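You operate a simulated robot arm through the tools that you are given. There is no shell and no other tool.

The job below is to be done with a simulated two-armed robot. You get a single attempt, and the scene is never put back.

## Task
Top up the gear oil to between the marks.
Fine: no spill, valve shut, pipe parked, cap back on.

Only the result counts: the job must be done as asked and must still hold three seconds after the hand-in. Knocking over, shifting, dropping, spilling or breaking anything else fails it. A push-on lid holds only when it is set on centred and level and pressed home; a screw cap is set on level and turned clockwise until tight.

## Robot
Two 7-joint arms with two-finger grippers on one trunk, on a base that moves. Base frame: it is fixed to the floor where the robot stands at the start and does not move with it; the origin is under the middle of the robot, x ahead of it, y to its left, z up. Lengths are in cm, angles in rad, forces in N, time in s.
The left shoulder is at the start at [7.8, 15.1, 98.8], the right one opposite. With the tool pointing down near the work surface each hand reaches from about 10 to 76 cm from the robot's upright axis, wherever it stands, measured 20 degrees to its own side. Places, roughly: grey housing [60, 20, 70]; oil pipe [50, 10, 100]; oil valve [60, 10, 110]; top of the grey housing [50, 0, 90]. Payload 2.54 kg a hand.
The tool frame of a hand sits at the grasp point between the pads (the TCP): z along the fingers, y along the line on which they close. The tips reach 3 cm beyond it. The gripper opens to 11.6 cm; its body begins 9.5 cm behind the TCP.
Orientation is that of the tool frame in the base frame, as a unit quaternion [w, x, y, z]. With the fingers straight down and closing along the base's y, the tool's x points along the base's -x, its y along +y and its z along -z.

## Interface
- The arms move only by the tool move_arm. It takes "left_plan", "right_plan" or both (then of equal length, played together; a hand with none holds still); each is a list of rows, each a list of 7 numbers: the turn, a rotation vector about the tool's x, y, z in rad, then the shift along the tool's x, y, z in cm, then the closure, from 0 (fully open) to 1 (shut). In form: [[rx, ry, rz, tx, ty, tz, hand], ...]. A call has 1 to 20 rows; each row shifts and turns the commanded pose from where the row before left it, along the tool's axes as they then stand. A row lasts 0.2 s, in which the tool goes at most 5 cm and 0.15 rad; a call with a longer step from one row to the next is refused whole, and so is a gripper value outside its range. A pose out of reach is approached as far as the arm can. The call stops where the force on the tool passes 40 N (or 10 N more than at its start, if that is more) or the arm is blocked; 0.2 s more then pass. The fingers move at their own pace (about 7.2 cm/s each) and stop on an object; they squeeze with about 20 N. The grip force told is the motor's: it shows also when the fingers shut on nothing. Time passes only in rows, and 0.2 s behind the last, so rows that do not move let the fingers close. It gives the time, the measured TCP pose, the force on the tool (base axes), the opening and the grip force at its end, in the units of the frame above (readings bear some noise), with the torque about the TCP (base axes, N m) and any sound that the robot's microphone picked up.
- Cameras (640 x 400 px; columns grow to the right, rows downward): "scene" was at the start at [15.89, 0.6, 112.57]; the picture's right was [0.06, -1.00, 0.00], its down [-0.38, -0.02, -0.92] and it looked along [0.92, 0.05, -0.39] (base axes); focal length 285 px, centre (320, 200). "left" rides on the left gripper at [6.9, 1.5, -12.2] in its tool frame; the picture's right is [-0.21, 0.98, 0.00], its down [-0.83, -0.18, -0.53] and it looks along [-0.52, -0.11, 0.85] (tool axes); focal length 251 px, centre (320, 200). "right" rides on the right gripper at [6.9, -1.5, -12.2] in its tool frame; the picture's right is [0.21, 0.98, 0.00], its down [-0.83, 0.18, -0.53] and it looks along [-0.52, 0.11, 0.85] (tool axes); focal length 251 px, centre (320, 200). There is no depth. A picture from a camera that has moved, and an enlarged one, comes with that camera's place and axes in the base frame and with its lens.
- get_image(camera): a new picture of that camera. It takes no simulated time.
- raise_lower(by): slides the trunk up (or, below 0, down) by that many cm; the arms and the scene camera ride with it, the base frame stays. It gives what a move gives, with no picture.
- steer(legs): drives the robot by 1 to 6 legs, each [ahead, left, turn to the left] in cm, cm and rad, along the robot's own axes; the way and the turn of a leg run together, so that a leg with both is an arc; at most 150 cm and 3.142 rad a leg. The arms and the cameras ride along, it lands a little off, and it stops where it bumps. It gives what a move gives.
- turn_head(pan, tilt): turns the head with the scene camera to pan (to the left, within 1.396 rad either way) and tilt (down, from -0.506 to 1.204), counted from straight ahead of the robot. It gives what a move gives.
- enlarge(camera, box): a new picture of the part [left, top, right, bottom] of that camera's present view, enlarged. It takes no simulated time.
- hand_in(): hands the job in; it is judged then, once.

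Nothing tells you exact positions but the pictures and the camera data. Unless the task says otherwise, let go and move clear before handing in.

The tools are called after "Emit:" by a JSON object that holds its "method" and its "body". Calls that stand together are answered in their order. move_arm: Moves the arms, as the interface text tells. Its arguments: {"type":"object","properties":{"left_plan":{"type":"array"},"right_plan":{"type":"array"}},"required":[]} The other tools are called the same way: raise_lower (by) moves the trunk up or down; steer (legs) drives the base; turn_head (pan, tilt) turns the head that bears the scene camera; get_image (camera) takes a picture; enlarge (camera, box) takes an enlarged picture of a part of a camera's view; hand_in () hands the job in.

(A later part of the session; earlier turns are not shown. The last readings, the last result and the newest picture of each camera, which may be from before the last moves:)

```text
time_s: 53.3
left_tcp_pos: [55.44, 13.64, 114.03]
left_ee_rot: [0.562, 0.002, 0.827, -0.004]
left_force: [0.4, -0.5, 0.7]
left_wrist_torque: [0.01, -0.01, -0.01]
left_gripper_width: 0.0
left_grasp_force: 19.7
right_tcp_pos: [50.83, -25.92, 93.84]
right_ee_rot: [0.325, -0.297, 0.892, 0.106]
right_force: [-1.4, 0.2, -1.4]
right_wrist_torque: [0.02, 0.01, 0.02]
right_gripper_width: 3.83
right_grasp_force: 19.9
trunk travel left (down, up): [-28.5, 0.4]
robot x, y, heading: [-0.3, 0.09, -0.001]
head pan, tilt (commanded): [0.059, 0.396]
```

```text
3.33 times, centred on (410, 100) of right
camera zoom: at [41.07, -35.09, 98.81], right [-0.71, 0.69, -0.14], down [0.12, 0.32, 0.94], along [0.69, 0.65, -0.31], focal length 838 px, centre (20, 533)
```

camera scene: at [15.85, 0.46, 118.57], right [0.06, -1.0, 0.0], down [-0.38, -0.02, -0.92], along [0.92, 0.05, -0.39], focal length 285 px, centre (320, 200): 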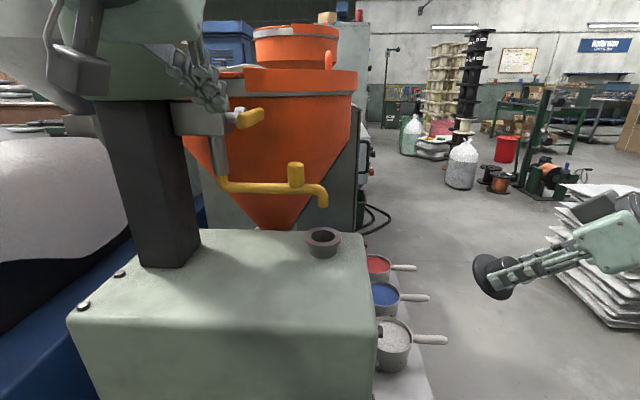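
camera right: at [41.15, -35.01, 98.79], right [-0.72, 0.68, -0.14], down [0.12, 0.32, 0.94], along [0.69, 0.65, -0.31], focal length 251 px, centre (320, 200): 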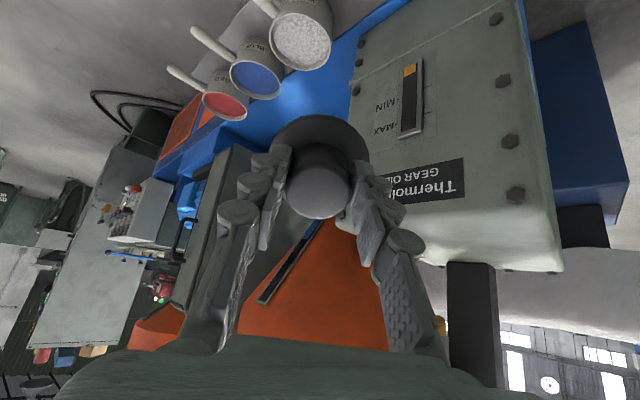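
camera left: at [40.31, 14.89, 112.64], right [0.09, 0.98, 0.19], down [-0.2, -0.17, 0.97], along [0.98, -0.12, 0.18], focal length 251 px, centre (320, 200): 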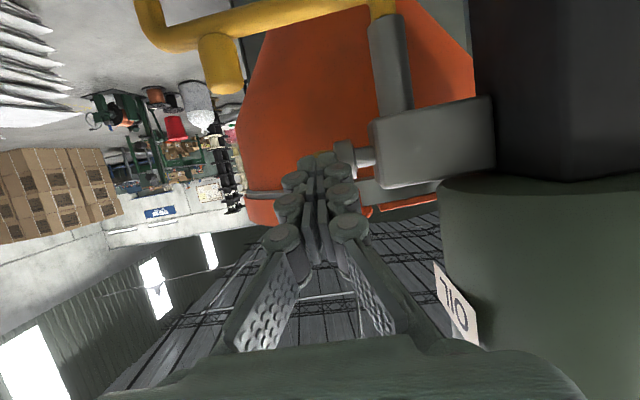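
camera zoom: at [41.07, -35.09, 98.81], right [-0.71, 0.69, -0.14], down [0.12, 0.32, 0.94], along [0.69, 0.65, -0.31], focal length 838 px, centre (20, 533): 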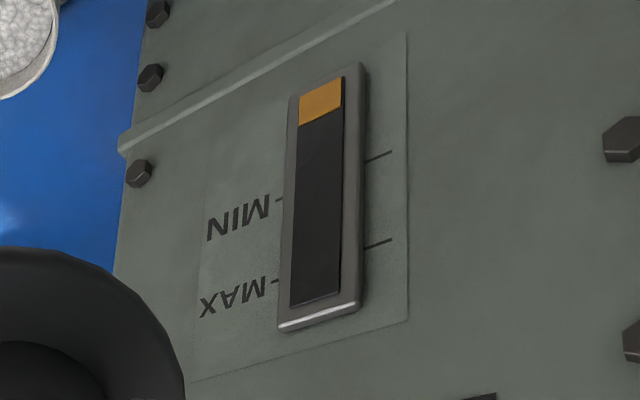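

The fingers closed completely (width 0), so this end of the bar offers no solid contact. I'll make a small downward test move with the grip closed, in case the handle follows it.

Emit:
{"method": "move_arm", "body": {"left_plan": [[0, 0, 0, 0.466, 0, 0.184, 1], [0, 0, 0, 0.466, 0, 0.184, 1]]}}

Emit:
{"method": "enlarge", "body": {"camera": "scene", "box": [180, 60, 290, 150]}}

Emit:
{"method": "enlarge", "body": {"camera": "left", "box": [240, 90, 400, 210]}}

```text
time_s: 53.9
left_tcp_pos: [55.57, 13.76, 113.06]
left_ee_rot: [0.562, 0.002, 0.827, -0.005]
left_force: [0.3, 0.9, -0.4]
left_wrist_torque: [0.0, 0.01, 0.01]
left_gripper_width: 0.02
left_grasp_force: 20.2
right_tcp_pos: [51.0, -25.93, 93.92]
right_ee_rot: [0.324, -0.296, 0.892, 0.106]
right_force: [-0.2, -0.2, 0.2]
right_wrist_torque: [0.0, 0.0, 0.0]
right_gripper_width: 3.85
right_grasp_force: 19.9
trunk travel left (down, up): [-28.5, 0.4]
robot x, y, heading: [-0.0, -0.15, -0.001]
head pan, tilt (commanded): [0.059, 0.396]
```

```text
4.44 times, centred on (235, 105) of scene
camera zoom: at [15.85, 0.46, 118.57], right [0.06, -1.0, 0.0], down [-0.38, -0.02, -0.92], along [0.92, 0.05, -0.39], focal length 1265 px, centre (698, 622)
```

zoom: 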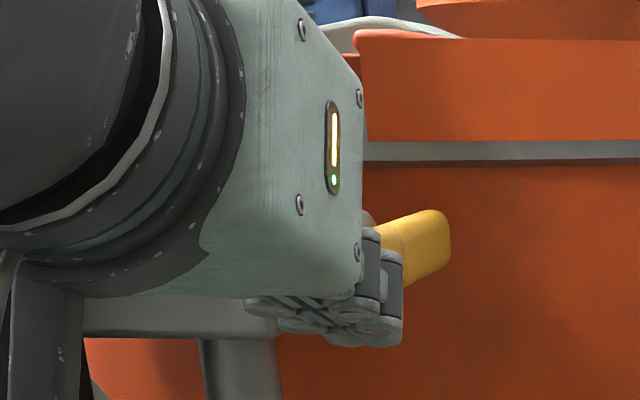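

```text
3.33 times, centred on (320, 150) of left
camera zoom: at [41.81, 15.37, 111.04], right [0.09, 0.98, 0.19], down [-0.2, -0.17, 0.97], along [0.98, -0.12, 0.18], focal length 838 px, centre (320, 367)
```

zoom: 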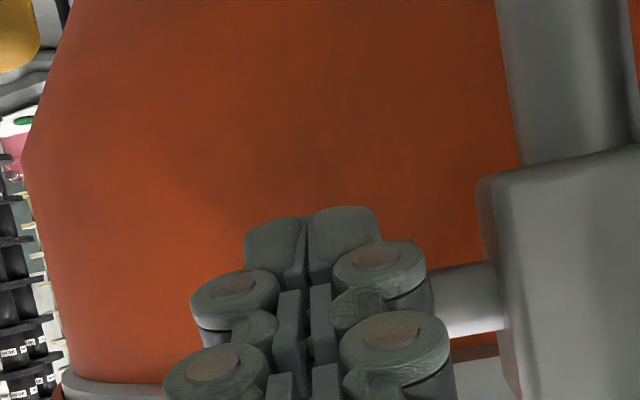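

Nothing follows, so the end of the bar has no grip there. I'll back out, go above, and test pressing with the fingers laid further along the bar toward its middle.

Emit:
{"method": "move_arm", "body": {"left_plan": [[0, 0, 0, 1.29, 0, -3.26, 1], [0, 0, 0, -2.33, -0.3, -0.92, 1], [0, 0, 0, -2.33, -0.3, -0.92, 1], [0, 0, 0, -1.0, 0, 2.55, 1], [0, 0, 0, -1.0, 0, 2.55, 1], [0, 0, 0, 0, 0, 0, 1]]}}

Emit:
{"method": "enlarge", "body": {"camera": "scene", "box": [180, 50, 310, 150]}}

Emit:
{"method": "enlarge", "body": {"camera": "left", "box": [220, 60, 420, 210]}}

```text
time_s: 55.3
left_tcp_pos: [57.49, 13.05, 118.03]
left_ee_rot: [0.563, 0.003, 0.827, -0.005]
left_force: [-0.1, 0.0, -0.2]
left_wrist_torque: [0.0, -0.01, 0.02]
left_gripper_width: 0.0
left_grasp_force: 20.3
right_tcp_pos: [50.86, -25.95, 93.87]
right_ee_rot: [0.325, -0.296, 0.892, 0.107]
right_force: [-0.1, 0.7, -0.9]
right_wrist_torque: [-0.01, 0.04, -0.01]
right_gripper_width: 3.82
right_grasp_force: 19.8
trunk travel left (down, up): [-28.5, 0.4]
robot x, y, heading: [0.16, -0.03, -0.004]
head pan, tilt (commanded): [0.059, 0.396]
```

```text
4.00 times, centred on (245, 100) of scene
camera zoom: at [15.83, 0.46, 118.57], right [0.06, -1.0, 0.0], down [-0.38, -0.02, -0.92], along [0.92, 0.05, -0.39], focal length 1138 px, centre (620, 600)
```

zoom: 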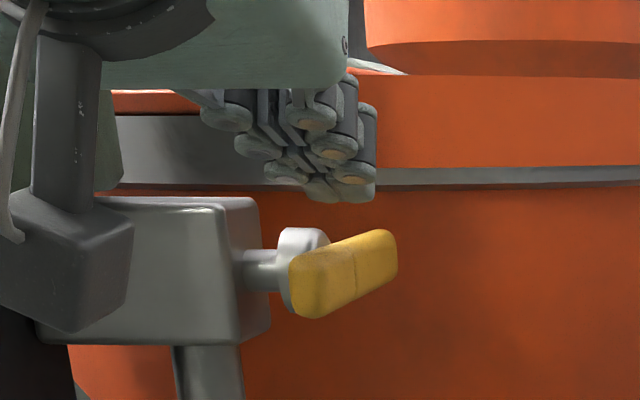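

```text
2.67 times, centred on (320, 135) of left
camera zoom: at [43.85, 14.69, 116.11], right [0.09, 0.98, 0.19], down [-0.2, -0.17, 0.96], along [0.98, -0.12, 0.18], focal length 670 px, centre (320, 373)
```

zoom: 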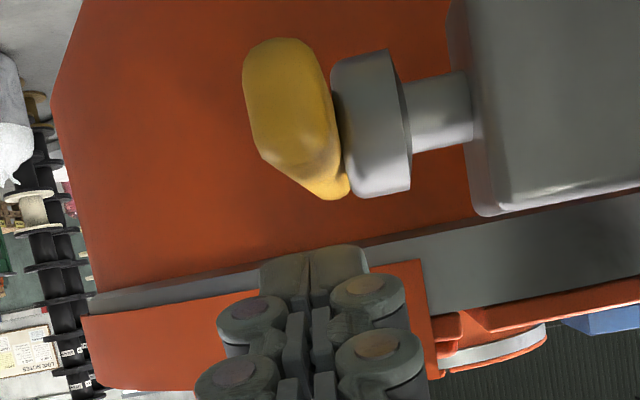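

Emit:
{"method": "move_arm", "body": {"left_plan": [[0, 0, 0, 0.466, 0, 0.184, 1], [0, 0, 0, 0.466, 0, 0.184, 1], [0, 0, 0, 0.466, 0, 0.184, 1], [0, 0, 0, 0.28, 0, 0.11, 1]]}}

Emit:
{"method": "enlarge", "body": {"camera": "scene", "box": [180, 50, 310, 150]}}

Emit:
{"method": "enlarge", "body": {"camera": "left", "box": [220, 60, 420, 210]}}

```text
time_s: 56.3
left_tcp_pos: [57.46, 13.02, 116.44]
left_ee_rot: [0.565, 0.003, 0.825, -0.005]
left_force: [-4.9, 0.6, 8.0]
left_wrist_torque: [0.0, -0.07, 0.01]
left_gripper_width: 0.6
left_grasp_force: 28.9
right_tcp_pos: [50.92, -25.99, 93.91]
right_ee_rot: [0.325, -0.295, 0.892, 0.106]
right_force: [0.0, -0.5, 0.1]
right_wrist_torque: [-0.01, -0.03, 0.01]
right_gripper_width: 3.85
right_grasp_force: 20.2
trunk travel left (down, up): [-28.5, 0.4]
robot x, y, heading: [0.11, -0.05, -0.005]
head pan, tilt (commanded): [0.059, 0.396]
```

```text
4.00 times, centred on (245, 100) of scene
camera zoom: at [15.7, 0.44, 118.61], right [0.06, -1.0, 0.0], down [-0.38, -0.02, -0.92], along [0.92, 0.05, -0.38], focal length 1138 px, centre (620, 600)
```

zoom: 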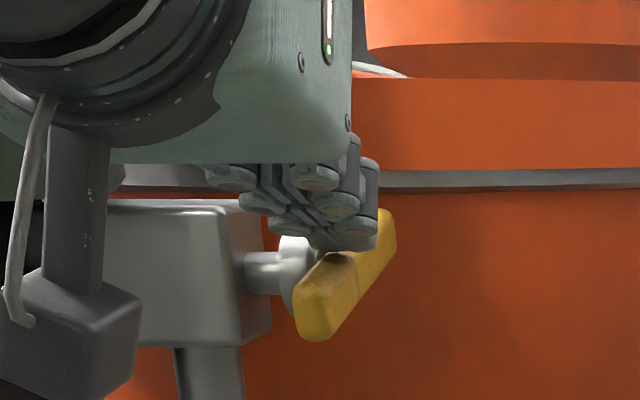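

```text
2.67 times, centred on (320, 135) of left
camera zoom: at [43.65, 14.74, 114.41], right [0.09, 0.98, 0.2], down [-0.2, -0.17, 0.96], along [0.98, -0.12, 0.18], focal length 670 px, centre (320, 373)
```

zoom: 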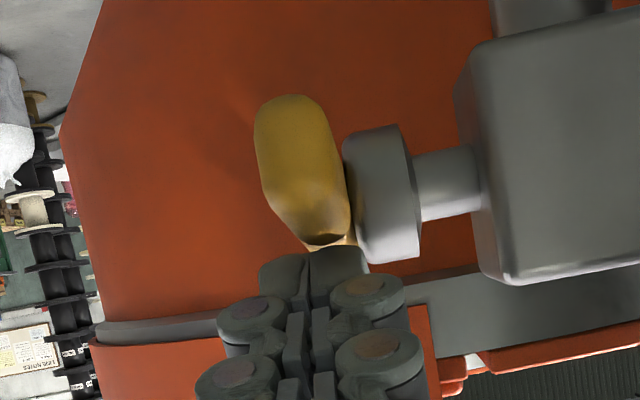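

Contact: the bar turned, near end down and far end up. I'll check for flow at the spout and in the glass.

Emit:
{"method": "enlarge", "body": {"camera": "scene", "box": [270, 160, 360, 260]}}

Emit:
{"method": "enlarge", "body": {"camera": "right", "box": [360, 40, 460, 160]}}

Emit:
{"method": "enlarge", "body": {"camera": "scene", "box": [230, 90, 290, 140]}}

```text
4.00 times, centred on (315, 210) of scene
camera zoom: at [15.7, 0.44, 118.61], right [0.06, -1.0, 0.0], down [-0.38, -0.02, -0.92], along [0.92, 0.05, -0.38], focal length 1138 px, centre (340, 160)
```

zoom: 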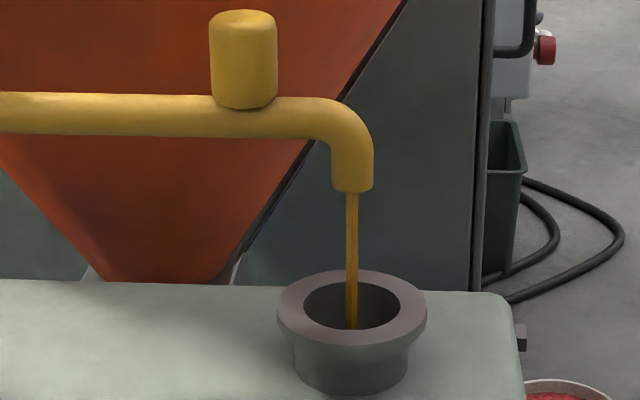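

```text
3.33 times, centred on (410, 100) of right
camera zoom: at [40.96, -35.1, 98.89], right [-0.71, 0.69, -0.14], down [0.12, 0.32, 0.94], along [0.69, 0.65, -0.31], focal length 838 px, centre (20, 533)
```

zoom: 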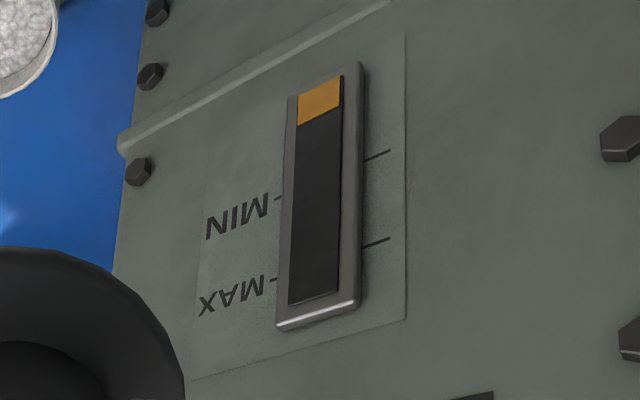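

```text
8.00 times, centred on (260, 115) of scene
camera zoom: at [15.7, 0.44, 118.61], right [0.06, -1.0, 0.0], down [-0.38, -0.02, -0.92], along [0.92, 0.05, -0.38], focal length 2277 px, centre (800, 880)
```

zoom: 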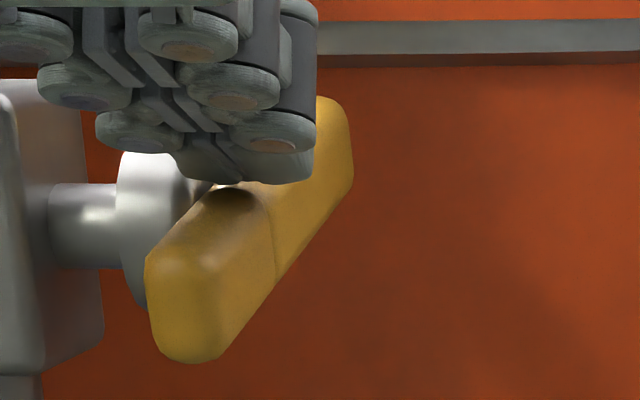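

Oil is streaming straight into the mouth, with nothing spilling. I'll hold this opening and watch the level rise.

Emit:
{"method": "move_arm", "body": {"left_plan": [[0, 0, 0, 0, 0, 0, 1], [0, 0, 0, 0, 0, 0, 1], [0, 0, 0, 0, 0, 0, 1], [0, 0, 0, 0, 0, 0, 1]]}}

Emit:
{"method": "enlarge", "body": {"camera": "right", "box": [360, 40, 460, 160]}}

Emit:
{"method": "enlarge", "body": {"camera": "scene", "box": [230, 90, 360, 260]}}

```text
time_s: 57.3
left_tcp_pos: [57.38, 13.13, 116.45]
left_ee_rot: [0.564, 0.004, 0.826, -0.006]
left_force: [-8.1, -0.7, 11.6]
left_wrist_torque: [0.07, -0.05, -0.01]
left_gripper_width: 0.61
left_grasp_force: 28.5
right_tcp_pos: [50.79, -26.05, 94.16]
right_ee_rot: [0.327, -0.296, 0.891, 0.106]
right_force: [0.1, -0.7, -0.9]
right_wrist_torque: [-0.02, -0.03, -0.05]
right_gripper_width: 3.82
right_grasp_force: 20.2
trunk travel left (down, up): [-28.5, 0.4]
robot x, y, heading: [0.08, 0.07, -0.005]
head pan, tilt (commanded): [0.059, 0.396]
```

```text
3.33 times, centred on (410, 100) of right
camera zoom: at [40.91, -35.12, 98.9], right [-0.71, 0.69, -0.14], down [0.12, 0.32, 0.94], along [0.69, 0.65, -0.31], focal length 838 px, centre (20, 533)
```

zoom: 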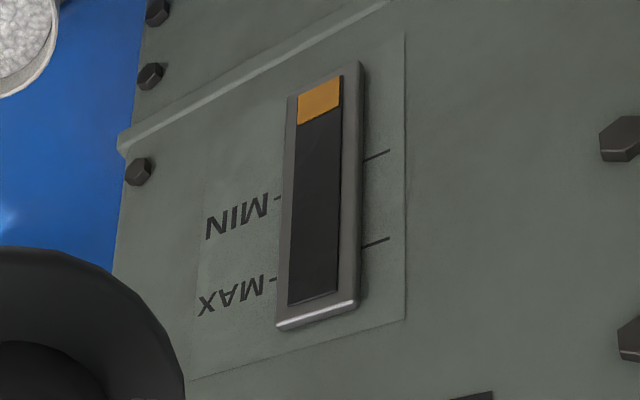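

```text
2.35 times, centred on (295, 175) of scene
camera zoom: at [15.64, 0.43, 118.61], right [0.06, -1.0, 0.0], down [-0.38, -0.02, -0.92], along [0.92, 0.05, -0.38], focal length 670 px, centre (379, 259)
```

zoom: 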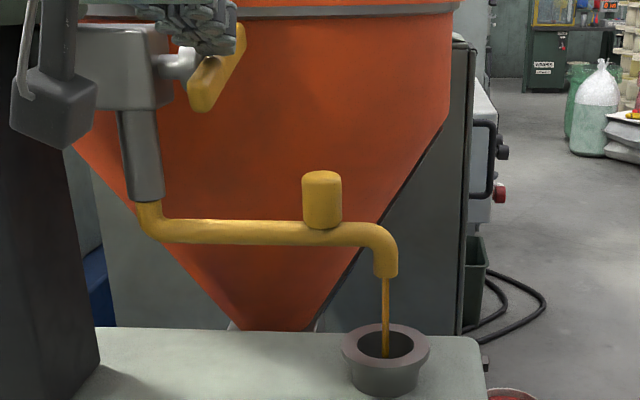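

The level is rising only slowly, and the pressing hand carries some force. I'll lift off and position above the far end of the bar, ready to shut it, and see whether the valve holds its setting.

Emit:
{"method": "move_arm", "body": {"left_plan": [[0, 0, 0, -2.3, 0, -0.9, 1], [0, 0, 0, -1.0, -0.1, 2.4, 1], [0, 0, 0, 0, 0, 0, 1]]}}

Emit:
{"method": "enlarge", "body": {"camera": "right", "box": [360, 40, 460, 160]}}

Emit:
{"method": "enlarge", "body": {"camera": "scene", "box": [190, 50, 360, 260]}}

Emit:
{"method": "enlarge", "body": {"camera": "left", "box": [220, 60, 420, 210]}}

```text
time_s: 58.1
left_tcp_pos: [60.01, 12.96, 118.83]
left_ee_rot: [0.563, 0.003, 0.826, -0.004]
left_force: [0.1, 0.0, -0.1]
left_wrist_torque: [0.0, 0.01, 0.0]
left_gripper_width: 0.02
left_grasp_force: 28.0
right_tcp_pos: [50.84, -25.92, 93.89]
right_ee_rot: [0.325, -0.297, 0.892, 0.106]
right_force: [-0.2, 0.0, -0.5]
right_wrist_torque: [-0.03, 0.02, -0.04]
right_gripper_width: 3.82
right_grasp_force: 19.8
trunk travel left (down, up): [-28.5, 0.4]
robot x, y, heading: [-0.09, -0.07, -0.005]
head pan, tilt (commanded): [0.059, 0.396]
```

```text
3.33 times, centred on (410, 100) of right
camera zoom: at [41.03, -35.09, 98.83], right [-0.71, 0.69, -0.14], down [0.12, 0.32, 0.94], along [0.69, 0.65, -0.31], focal length 838 px, centre (20, 533)
```

zoom: 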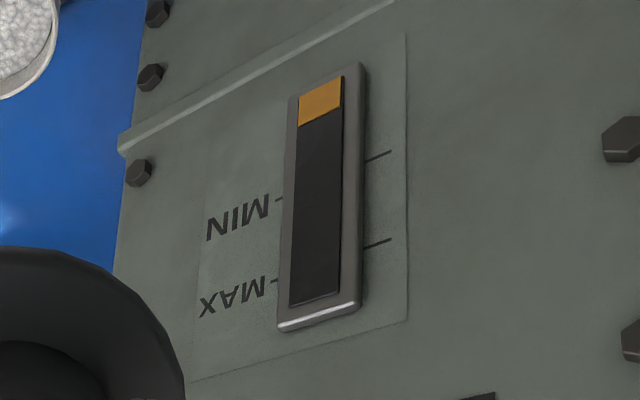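

```text
1.90 times, centred on (275, 155) of scene
camera zoom: at [15.8, 0.46, 118.58], right [0.06, -1.0, 0.0], down [-0.38, -0.02, -0.92], along [0.92, 0.05, -0.38], focal length 542 px, centre (406, 286)
```

zoom: 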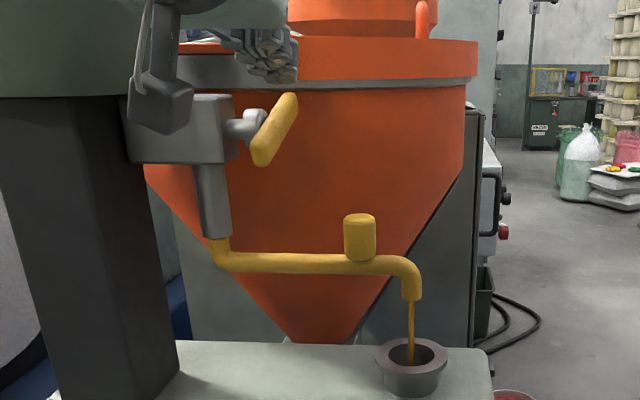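

```text
2.67 times, centred on (320, 135) of left
camera zoom: at [46.29, 14.62, 116.89], right [0.09, 0.98, 0.2], down [-0.2, -0.18, 0.96], along [0.98, -0.12, 0.18], focal length 670 px, centre (320, 373)
```

zoom: 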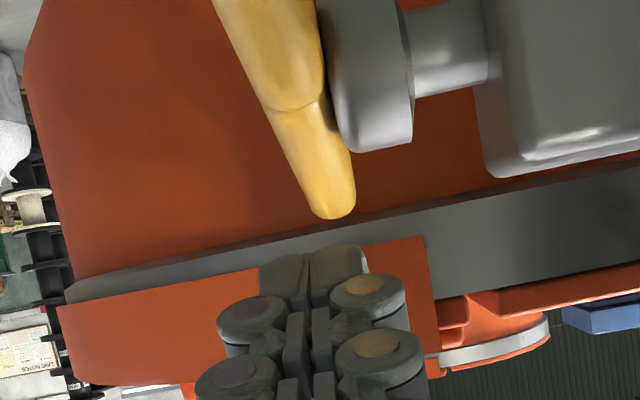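

The valve holds its setting at roughly 35° open and the stream lands inside the mouth. I'll wait in short steps and watch the glass.

Emit:
{"method": "move_arm", "body": {"left_plan": [[0, 0, 0, 0, 0, 0, 1], [0, 0, 0, 0, 0, 0, 1], [0, 0, 0, 0, 0, 0, 1], [0, 0, 0, 0, 0, 0, 1], [0, 0, 0, 0, 0, 0, 1], [0, 0, 0, 0, 0, 0, 1], [0, 0, 0, 0, 0, 0, 1], [0, 0, 0, 0, 0, 0, 1], [0, 0, 0, 0, 0, 0, 1]]}}

Emit:
{"method": "enlarge", "body": {"camera": "right", "box": [360, 40, 460, 160]}}

Emit:
{"method": "enlarge", "body": {"camera": "scene", "box": [270, 160, 360, 260]}}

```text
time_s: 60.1
left_tcp_pos: [60.18, 12.9, 118.85]
left_ee_rot: [0.563, 0.002, 0.827, -0.004]
left_force: [0.0, -0.1, -0.4]
left_wrist_torque: [0.02, -0.03, 0.0]
left_gripper_width: 0.0
left_grasp_force: 29.0
right_tcp_pos: [50.78, -25.87, 93.78]
right_ee_rot: [0.325, -0.296, 0.892, 0.107]
right_force: [0.9, -0.4, -0.7]
right_wrist_torque: [-0.01, 0.05, 0.01]
right_gripper_width: 3.84
right_grasp_force: 19.9
trunk travel left (down, up): [-28.5, 0.4]
robot x, y, heading: [-0.18, -0.48, -0.002]
head pan, tilt (commanded): [0.059, 0.396]
```

```text
3.33 times, centred on (410, 100) of right
camera zoom: at [41.07, -35.09, 98.81], right [-0.71, 0.69, -0.14], down [0.12, 0.32, 0.94], along [0.69, 0.65, -0.31], focal length 838 px, centre (20, 533)
```

zoom: 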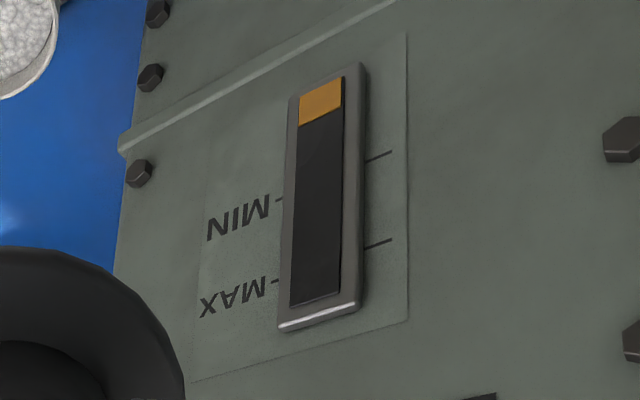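

```text
4.00 times, centred on (315, 210) of scene
camera zoom: at [15.84, 0.46, 118.57], right [0.06, -1.0, 0.0], down [-0.38, -0.02, -0.92], along [0.92, 0.05, -0.39], focal length 1138 px, centre (340, 160)
```

zoom: 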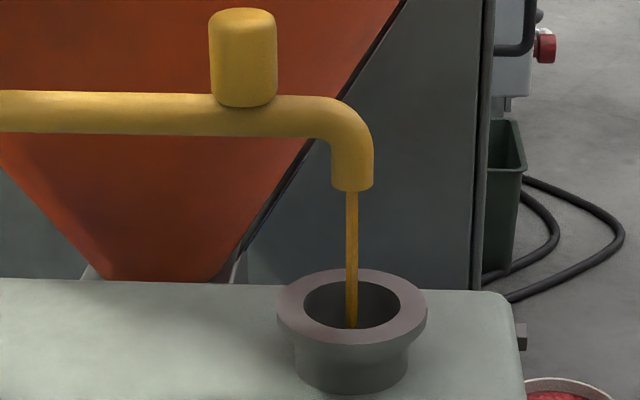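

Emit:
{"method": "enlarge", "body": {"camera": "right", "box": [390, 55, 430, 95]}}

Emit:
{"method": "enlarge", "body": {"camera": "right", "box": [385, 55, 445, 145]}}

```text
10.00 times, centred on (410, 75) of right
camera zoom: at [41.07, -35.09, 98.81], right [-0.71, 0.69, -0.14], down [0.12, 0.32, 0.94], along [0.69, 0.65, -0.31], focal length 2514 px, centre (-580, 1450)
```

zoom: 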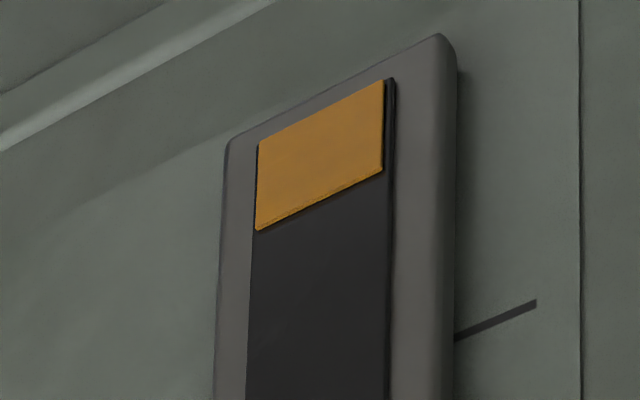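

```text
4.44 times, centred on (415, 100) of right
camera zoom: at [41.07, -35.09, 98.81], right [-0.71, 0.69, -0.14], down [0.12, 0.32, 0.94], along [0.69, 0.65, -0.31], focal length 1118 px, centre (-102, 644)
```

zoom: 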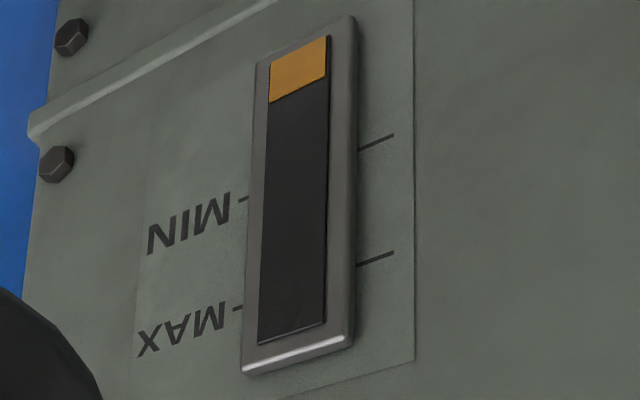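

I have a fine measure now: in the 10× view the oil edge is at row ~200 (mid-strip), MIN at ~402 and MAX at ~660. I'll wait another second and compare.

Emit:
{"method": "move_arm", "body": {"left_plan": [[0, 0, 0, 0, 0, 0, 1], [0, 0, 0, 0, 0, 0, 1], [0, 0, 0, 0, 0, 0, 1], [0, 0, 0, 0, 0, 0, 1]]}}

Emit:
{"method": "enlarge", "body": {"camera": "right", "box": [390, 55, 430, 95]}}

Emit:
{"method": "enlarge", "body": {"camera": "scene", "box": [270, 160, 360, 260]}}

```text
time_s: 61.1
left_tcp_pos: [60.09, 13.0, 118.73]
left_ee_rot: [0.563, 0.002, 0.827, -0.005]
left_force: [0.0, -0.6, 0.5]
left_wrist_torque: [0.02, 0.0, 0.05]
left_gripper_width: 0.01
left_grasp_force: 28.5
right_tcp_pos: [50.79, -25.73, 93.78]
right_ee_rot: [0.325, -0.296, 0.892, 0.106]
right_force: [-0.6, -0.4, -0.3]
right_wrist_torque: [0.0, 0.01, -0.02]
right_gripper_width: 3.84
right_grasp_force: 20.0
trunk travel left (down, up): [-28.5, 0.4]
robot x, y, heading: [0.26, -0.38, -0.002]
head pan, tilt (commanded): [0.059, 0.396]
```

```text
10.00 times, centred on (410, 75) of right
camera zoom: at [41.07, -35.09, 98.81], right [-0.71, 0.69, -0.14], down [0.12, 0.32, 0.94], along [0.69, 0.65, -0.31], focal length 2514 px, centre (-580, 1450)
```

zoom: 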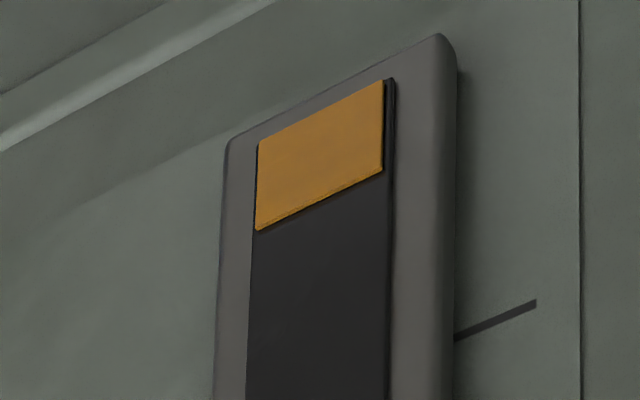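

```text
4.00 times, centred on (315, 210) of scene
camera zoom: at [15.84, 0.46, 118.57], right [0.06, -1.0, 0.0], down [-0.38, -0.02, -0.92], along [0.92, 0.05, -0.39], focal length 1138 px, centre (340, 160)
```

zoom: 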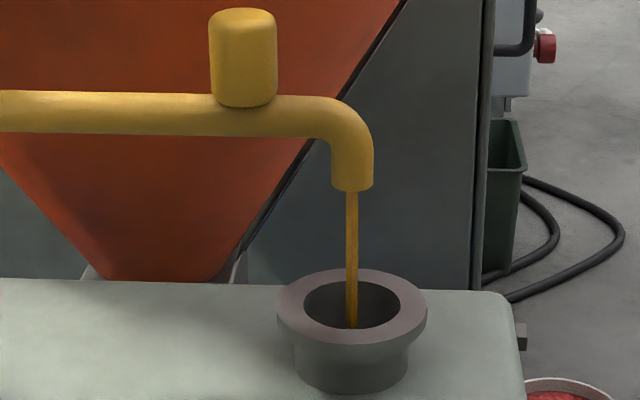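

The glass shows no change yet although oil is clearly going in, so there may be a lag in the gauge. To avoid overshooting I'll shut the valve now by pressing the far end down, then let the level settle and read it.

Emit:
{"method": "move_arm", "body": {"left_plan": [[0, 0, 0, 0.466, 0, 0.184, 1], [0, 0, 0, 0.466, 0, 0.184, 1], [0, 0, 0, 0.466, 0, 0.184, 1], [0, 0, 0, 0.466, 0, 0.184, 1]]}}

Emit:
{"method": "enlarge", "body": {"camera": "scene", "box": [190, 50, 360, 260]}}

Emit:
{"method": "enlarge", "body": {"camera": "right", "box": [390, 55, 430, 95]}}

Emit:
{"method": "enlarge", "body": {"camera": "left", "box": [220, 60, 420, 210]}}

```text
time_s: 62.1
left_tcp_pos: [60.08, 13.03, 116.71]
left_ee_rot: [0.562, 0.003, 0.827, -0.006]
left_force: [1.4, 0.4, 1.3]
left_wrist_torque: [-0.02, -0.09, -0.04]
left_gripper_width: 0.01
left_grasp_force: 28.9
right_tcp_pos: [50.89, -25.93, 93.87]
right_ee_rot: [0.325, -0.296, 0.892, 0.107]
right_force: [0.6, -0.2, -0.6]
right_wrist_torque: [-0.03, 0.02, -0.01]
right_gripper_width: 3.84
right_grasp_force: 19.7
trunk travel left (down, up): [-28.5, 0.4]
robot x, y, heading: [-0.22, -0.22, -0.0]
head pan, tilt (commanded): [0.059, 0.396]
```

```text
1.90 times, centred on (275, 155) of scene
camera zoom: at [15.84, 0.45, 118.58], right [0.06, -1.0, 0.0], down [-0.38, -0.02, -0.92], along [0.92, 0.05, -0.39], focal length 542 px, centre (406, 286)
```

zoom: 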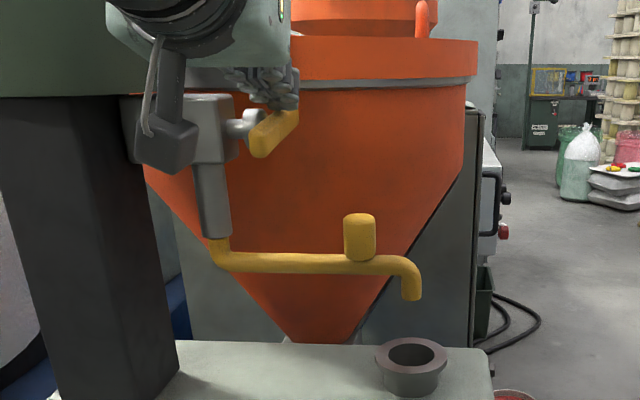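

```text
10.00 times, centred on (410, 75) of right
camera zoom: at [41.07, -35.1, 98.82], right [-0.71, 0.69, -0.14], down [0.12, 0.32, 0.94], along [0.69, 0.65, -0.31], focal length 2514 px, centre (-580, 1450)
```

zoom: 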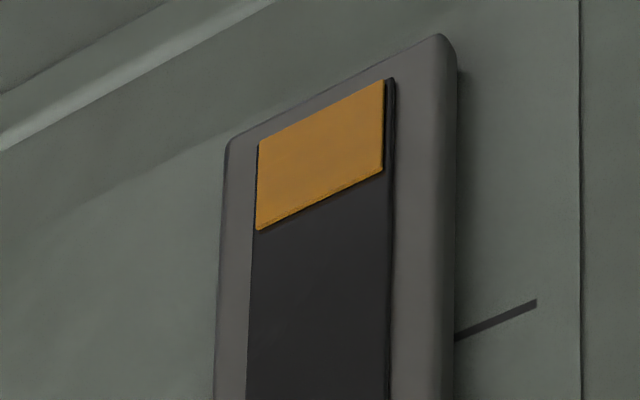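

```text
2.67 times, centred on (320, 135) of left
camera zoom: at [46.33, 14.65, 114.85], right [0.09, 0.98, 0.19], down [-0.2, -0.17, 0.96], along [0.98, -0.12, 0.18], focal length 670 px, centre (320, 373)
```

zoom: 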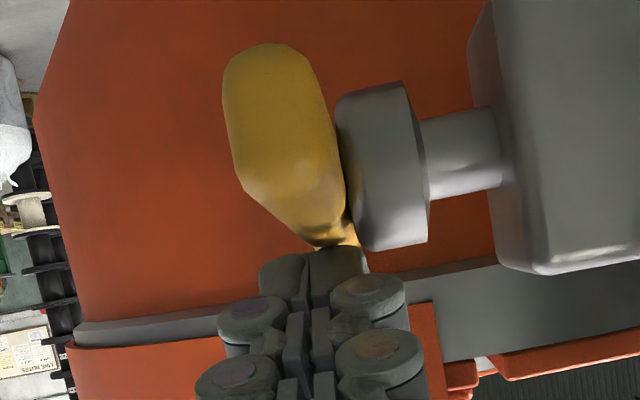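

The stream has stopped and the method works. I'll press a little further until the bar is back at its shut stop.

Emit:
{"method": "move_arm", "body": {"left_plan": [[0, 0, 0, 0.28, 0, 0.11, 1], [0, 0, 0, 0.28, 0, 0.11, 1], [0, 0, 0, 0, 0, 0, 1]]}}

Emit:
{"method": "enlarge", "body": {"camera": "scene", "box": [210, 80, 290, 150]}}

Emit:
{"method": "enlarge", "body": {"camera": "left", "box": [220, 60, 420, 210]}}

Emit:
{"method": "enlarge", "body": {"camera": "right", "box": [390, 55, 430, 95]}}

```text
time_s: 62.9
left_tcp_pos: [60.05, 12.99, 116.61]
left_ee_rot: [0.567, 0.003, 0.824, -0.005]
left_force: [8.2, 4.3, 19.9]
left_wrist_torque: [0.13, -0.58, -0.03]
left_gripper_width: 0.59
left_grasp_force: 28.9
right_tcp_pos: [50.97, -25.9, 93.83]
right_ee_rot: [0.324, -0.296, 0.892, 0.106]
right_force: [0.1, -0.4, -1.4]
right_wrist_torque: [0.0, 0.0, 0.01]
right_gripper_width: 3.83
right_grasp_force: 19.5
trunk travel left (down, up): [-28.5, 0.4]
robot x, y, heading: [-0.28, -0.07, -0.003]
head pan, tilt (commanded): [0.059, 0.396]
```

```text
5.71 times, centred on (250, 115) of scene
camera zoom: at [15.77, 0.47, 118.61], right [0.06, -1.0, 0.0], down [-0.38, -0.02, -0.92], along [0.92, 0.05, -0.38], focal length 1626 px, centre (720, 686)
```

zoom: 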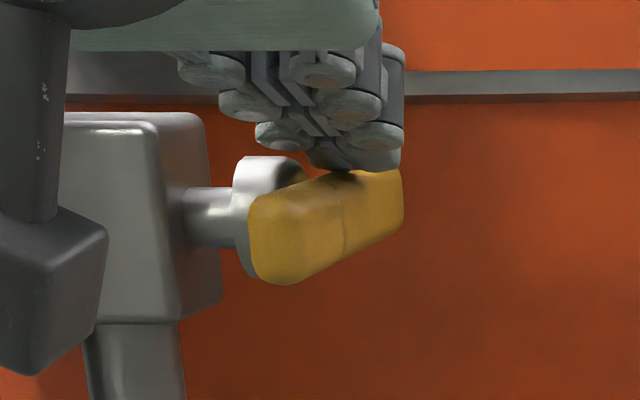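

```text
2.67 times, centred on (320, 135) of left
camera zoom: at [46.36, 14.62, 114.51], right [0.09, 0.98, 0.2], down [-0.2, -0.17, 0.96], along [0.98, -0.12, 0.18], focal length 670 px, centre (320, 373)
```

zoom: 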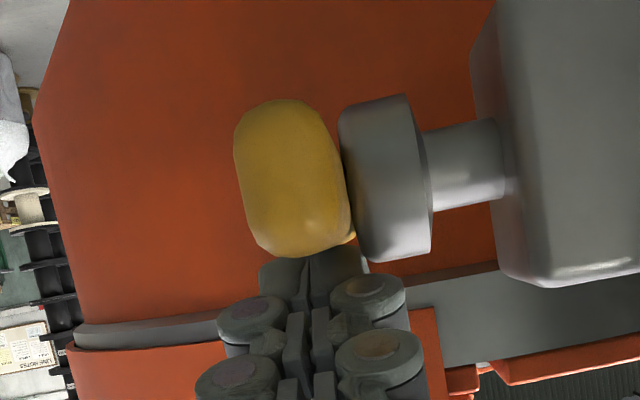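

```text
10.00 times, centred on (410, 75) of right
camera zoom: at [41.01, -35.08, 98.88], right [-0.71, 0.69, -0.14], down [0.12, 0.32, 0.94], along [0.69, 0.65, -0.31], focal length 2514 px, centre (-580, 1450)
```

zoom: 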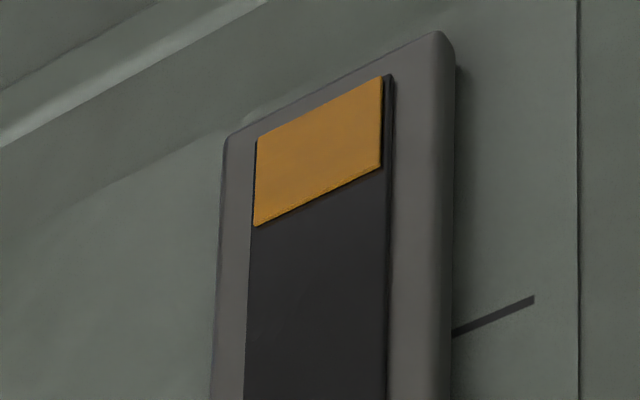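

The bar is firmly at its shut stop (20 N). I'll lift off slightly and wait for the glass to catch up.

Emit:
{"method": "move_arm", "body": {"left_plan": [[0, 0, 0, -1.4, 0, -0.55, 1], [0, 0, 0, 0, 0, 0, 1], [0, 0, 0, 0, 0, 0, 1], [0, 0, 0, 0, 0, 0, 1], [0, 0, 0, 0, 0, 0, 1], [0, 0, 0, 0, 0, 0, 1], [0, 0, 0, 0, 0, 0, 1], [0, 0, 0, 0, 0, 0, 1], [0, 0, 0, 0, 0, 0, 1], [0, 0, 0, 0, 0, 0, 1]]}}

Emit:
{"method": "enlarge", "body": {"camera": "right", "box": [390, 55, 430, 95]}}

Emit:
{"method": "enlarge", "body": {"camera": "scene", "box": [190, 50, 360, 260]}}

```text
time_s: 65.1
left_tcp_pos: [60.27, 13.01, 117.62]
left_ee_rot: [0.563, 0.003, 0.826, -0.006]
left_force: [-0.5, -0.6, 0.2]
left_wrist_torque: [0.0, -0.01, 0.0]
left_gripper_width: 0.01
left_grasp_force: 28.7
right_tcp_pos: [50.85, -25.89, 93.88]
right_ee_rot: [0.325, -0.296, 0.892, 0.106]
right_force: [0.2, -0.8, -0.7]
right_wrist_torque: [0.01, 0.01, -0.01]
right_gripper_width: 3.81
right_grasp_force: 20.1
trunk travel left (down, up): [-28.5, 0.4]
robot x, y, heading: [0.05, -0.43, -0.0]
head pan, tilt (commanded): [0.059, 0.396]
```

```text
10.00 times, centred on (410, 75) of right
camera zoom: at [41.07, -35.09, 98.81], right [-0.71, 0.69, -0.14], down [0.12, 0.32, 0.94], along [0.69, 0.65, -0.31], focal length 2514 px, centre (-580, 1450)
```

zoom: 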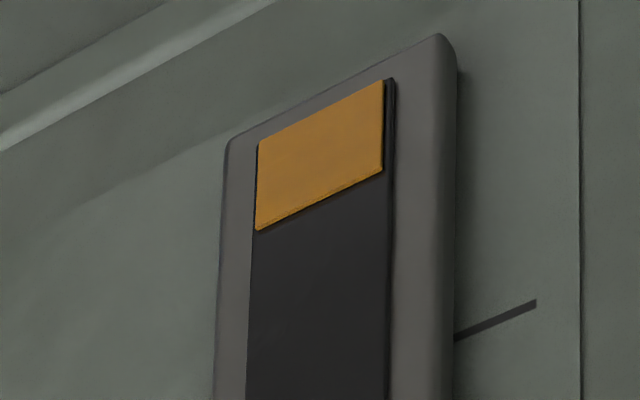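

```text
1.90 times, centred on (275, 155) of scene
camera zoom: at [15.84, 0.46, 118.57], right [0.06, -1.0, 0.0], down [-0.38, -0.02, -0.92], along [0.92, 0.05, -0.39], focal length 542 px, centre (406, 286)
```

zoom: 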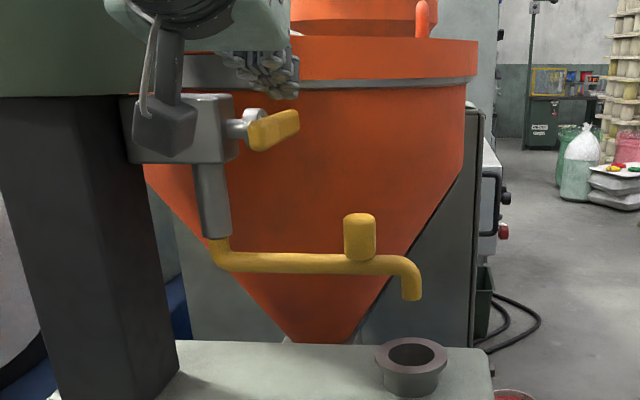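

Emit:
{"method": "move_arm", "body": {"left_plan": [[0, 0, 0, 0, 0, 0, 1], [0, 0, 0, 0, 0, 0, 1], [0, 0, 0, 0, 0, 0, 1], [0, 0, 0, 0, 0, 0, 1], [0, 0, 0, 0, 0, 0, 1], [0, 0, 0, 0, 0, 0, 1], [0, 0, 0, 0, 0, 0, 1], [0, 0, 0, 0, 0, 0, 1], [0, 0, 0, 0, 0, 0, 1], [0, 0, 0, 0, 0, 0, 1], [0, 0, 0, 0, 0, 0, 1], [0, 0, 0, 0, 0, 0, 1], [0, 0, 0, 0, 0, 0, 1], [0, 0, 0, 0, 0, 0, 1], [0, 0, 0, 0, 0, 0, 1], [0, 0, 0, 0, 0, 0, 1], [0, 0, 0, 0, 0, 0, 1], [0, 0, 0, 0, 0, 0, 1], [0, 0, 0, 0, 0, 0, 1], [0, 0, 0, 0, 0, 0, 1]]}}

Emit:
{"method": "enlarge", "body": {"camera": "right", "box": [390, 55, 430, 95]}}

Emit:
{"method": "enlarge", "body": {"camera": "scene", "box": [270, 160, 360, 260]}}

```text
time_s: 69.3
left_tcp_pos: [60.05, 12.99, 117.72]
left_ee_rot: [0.562, 0.003, 0.827, -0.005]
left_force: [0.0, -0.5, 1.2]
left_wrist_torque: [0.0, -0.06, -0.02]
left_gripper_width: 0.05
left_grasp_force: 28.5
right_tcp_pos: [50.9, -25.87, 93.89]
right_ee_rot: [0.325, -0.296, 0.892, 0.107]
right_force: [0.2, -0.8, 0.0]
right_wrist_torque: [-0.02, 0.04, 0.04]
right_gripper_width: 3.82
right_grasp_force: 19.8
trunk travel left (down, up): [-28.5, 0.4]
robot x, y, heading: [-0.06, 0.03, -0.005]
head pan, tilt (commanded): [0.059, 0.396]
```

```text
10.00 times, centred on (410, 75) of right
camera zoom: at [41.07, -35.09, 98.81], right [-0.71, 0.69, -0.14], down [0.12, 0.32, 0.94], along [0.69, 0.65, -0.31], focal length 2514 px, centre (-580, 1450)
```

zoom: 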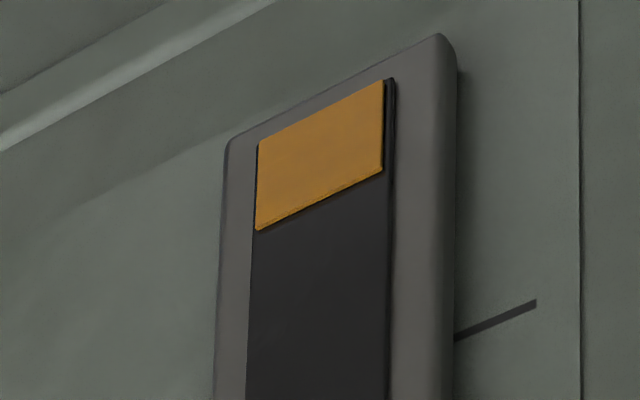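

```text
4.00 times, centred on (315, 210) of scene
camera zoom: at [15.84, 0.46, 118.57], right [0.06, -1.0, 0.0], down [-0.38, -0.02, -0.92], along [0.92, 0.05, -0.39], focal length 1138 px, centre (340, 160)
```

zoom: 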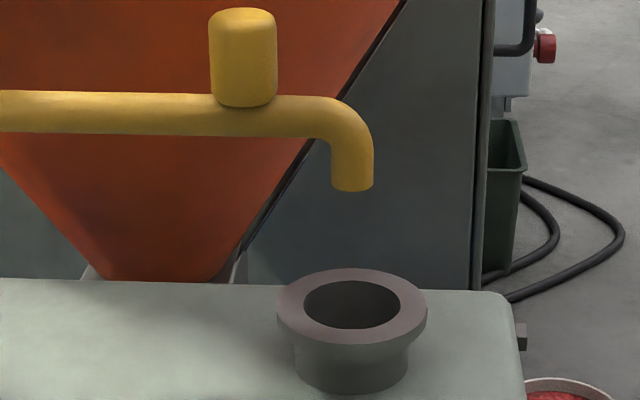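

The gauge hasn't moved at all. I'll take a much finer baseline of the oil edge before reopening, so I can tell a slow rise from a lag.

Emit:
{"method": "enlarge", "body": {"camera": "right", "box": [402, 68, 418, 78]}}

Emit:
{"method": "enlarge", "body": {"camera": "scene", "box": [300, 215, 345, 250]}}

```text
16.00 times, centred on (410, 73) of right
camera zoom: at [41.07, -35.09, 98.81], right [-0.71, 0.69, -0.14], down [0.12, 0.32, 0.94], along [0.69, 0.65, -0.31], focal length 4023 px, centre (-1120, 2232)
```

zoom: 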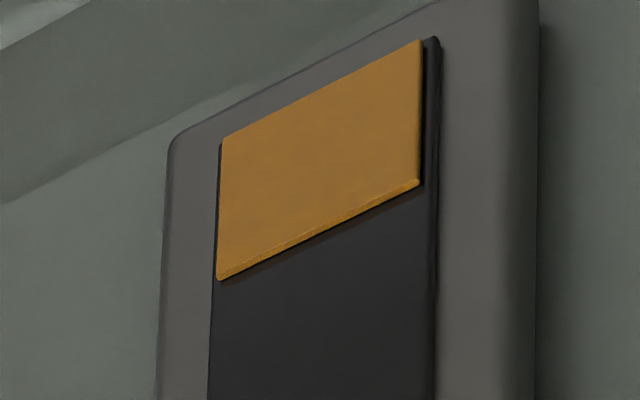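

```text
11.43 times, centred on (322, 232) of scene
camera zoom: at [15.84, 0.46, 118.57], right [0.06, -1.0, 0.0], down [-0.38, -0.02, -0.92], along [0.92, 0.05, -0.39], focal length 3252 px, centre (291, -171)
```

zoom: 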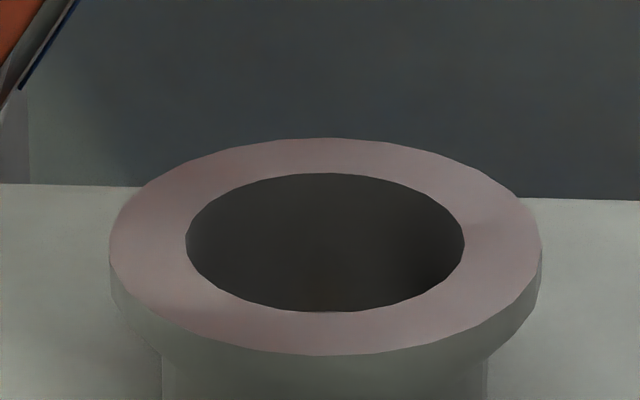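

Emit:
{"method": "move_arm", "body": {"left_plan": [[0, 0, 0, -1.12, 0, -0.44, 1], [0, 0, 0, 1.4, 0, -3.54, 1], [0, 0, 0, 0.559, 0, 0.221, 1], [0, 0, 0, 0.559, 0, 0.221, 1], [0, 0, 0, 0.559, 0, 0.221, 1], [0, 0, 0, 0.559, 0, 0.221, 1], [0, 0, 0, 0.559, 0, 0.221, 1]]}}

Emit:
{"method": "enlarge", "body": {"camera": "scene", "box": [190, 50, 360, 260]}}

Emit:
{"method": "enlarge", "body": {"camera": "left", "box": [220, 60, 420, 210]}}

Emit:
{"method": "enlarge", "body": {"camera": "right", "box": [402, 68, 418, 78]}}

```text
time_s: 70.9
left_tcp_pos: [56.35, 12.88, 115.81]
left_ee_rot: [0.563, 0.002, 0.826, -0.005]
left_force: [-0.3, -1.0, -0.4]
left_wrist_torque: [0.02, 0.01, 0.01]
left_gripper_width: 0.0
left_grasp_force: 29.1
right_tcp_pos: [50.85, -25.89, 93.92]
right_ee_rot: [0.325, -0.296, 0.892, 0.107]
right_force: [0.6, 0.3, -0.4]
right_wrist_torque: [0.0, 0.03, 0.03]
right_gripper_width: 3.81
right_grasp_force: 19.9
trunk travel left (down, up): [-28.5, 0.4]
robot x, y, heading: [-0.0, -0.34, -0.004]
head pan, tilt (commanded): [0.059, 0.396]
```

```text
1.90 times, centred on (275, 155) of scene
camera zoom: at [15.85, 0.46, 118.57], right [0.06, -1.0, 0.0], down [-0.38, -0.02, -0.92], along [0.92, 0.05, -0.39], focal length 542 px, centre (406, 286)
```

zoom: 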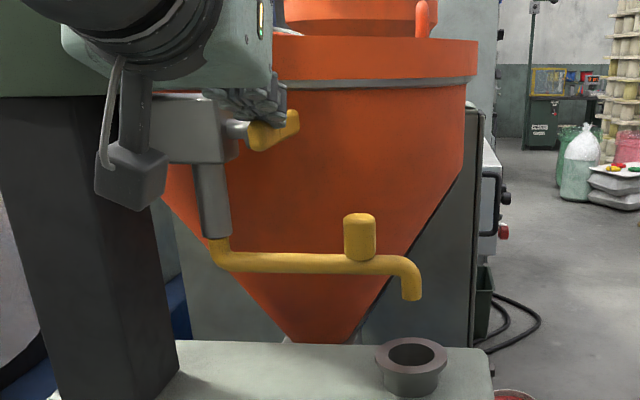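

```text
2.67 times, centred on (320, 135) of left
camera zoom: at [42.56, 14.74, 113.87], right [0.09, 0.98, 0.19], down [-0.2, -0.17, 0.97], along [0.98, -0.12, 0.18], focal length 670 px, centre (320, 373)
```

zoom: 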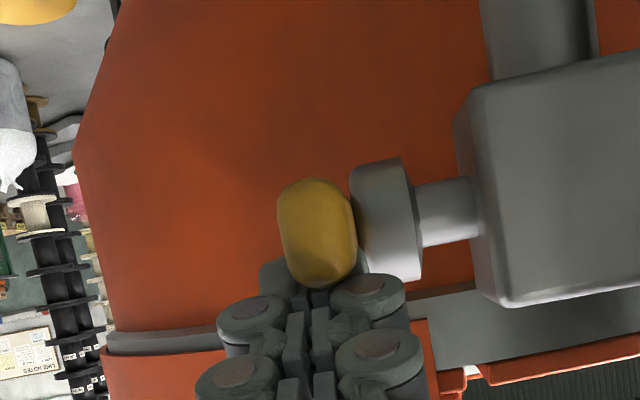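

```text
16.00 times, centred on (410, 73) of right
camera zoom: at [41.07, -35.09, 98.81], right [-0.71, 0.69, -0.14], down [0.12, 0.32, 0.94], along [0.69, 0.65, -0.31], focal length 4023 px, centre (-1120, 2232)
```

zoom: 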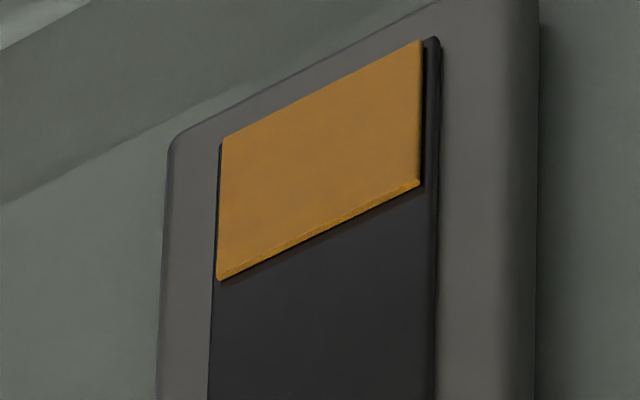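

No contact at this spot, so the solid part of the bar starts nearer its middle. I'll repeat the press at x≈57.5, which worked before, and go slightly deeper for a wider opening.

Emit:
{"method": "move_arm", "body": {"left_plan": [[0, 0, 0, -1.96, 0, -0.77, 1], [0, 0, 0, -0.4, 0.1, 1.02, 1], [0, 0, 0, 0.559, 0, 0.221, 1], [0, 0, 0, 0.559, 0, 0.221, 1], [0, 0, 0, 0.37, 0, 0.15, 1], [0, 0, 0, 0.28, 0, 0.11, 1]]}}

Emit:
{"method": "enlarge", "body": {"camera": "scene", "box": [190, 50, 360, 260]}}

Emit:
{"method": "enlarge", "body": {"camera": "right", "box": [402, 68, 418, 78]}}

```text
time_s: 72.3
left_tcp_pos: [57.06, 13.1, 116.21]
left_ee_rot: [0.565, 0.004, 0.825, -0.005]
left_force: [-8.4, 2.2, 8.3]
left_wrist_torque: [0.05, -0.04, 0.08]
left_gripper_width: 0.02
left_grasp_force: 28.4
right_tcp_pos: [50.69, -25.84, 93.95]
right_ee_rot: [0.325, -0.295, 0.892, 0.106]
right_force: [-0.8, 0.0, -1.4]
right_wrist_torque: [-0.04, 0.01, -0.01]
right_gripper_width: 3.84
right_grasp_force: 20.2
trunk travel left (down, up): [-28.5, 0.4]
robot x, y, heading: [-0.42, -0.49, -0.006]
head pan, tilt (commanded): [0.059, 0.396]
```

```text
1.90 times, centred on (275, 155) of scene
camera zoom: at [15.67, 0.47, 118.61], right [0.06, -1.0, 0.0], down [-0.38, -0.02, -0.92], along [0.92, 0.05, -0.38], focal length 542 px, centre (406, 286)
```

zoom: 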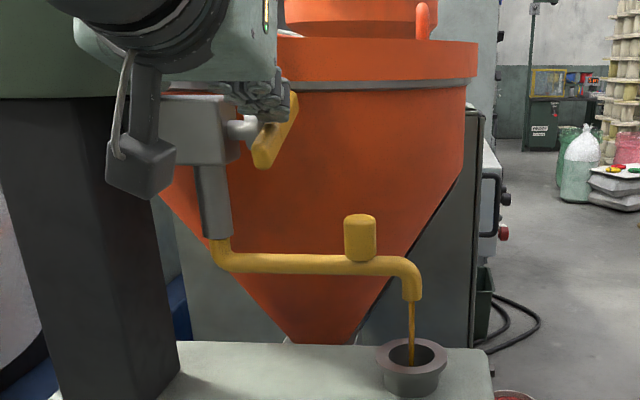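

```text
16.00 times, centred on (410, 73) of right
camera zoom: at [40.93, -35.08, 98.9], right [-0.71, 0.69, -0.14], down [0.12, 0.32, 0.94], along [0.69, 0.65, -0.31], focal length 4023 px, centre (-1120, 2232)
```

zoom: 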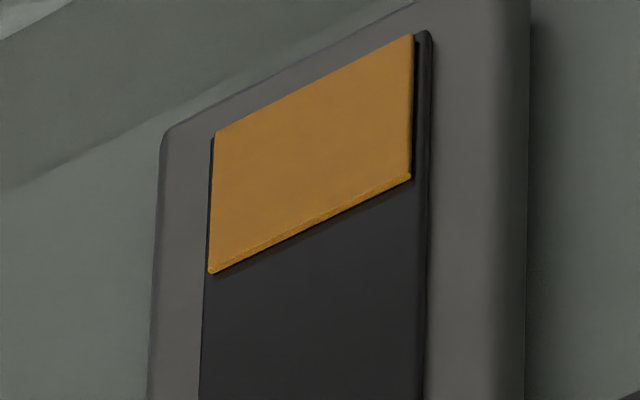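

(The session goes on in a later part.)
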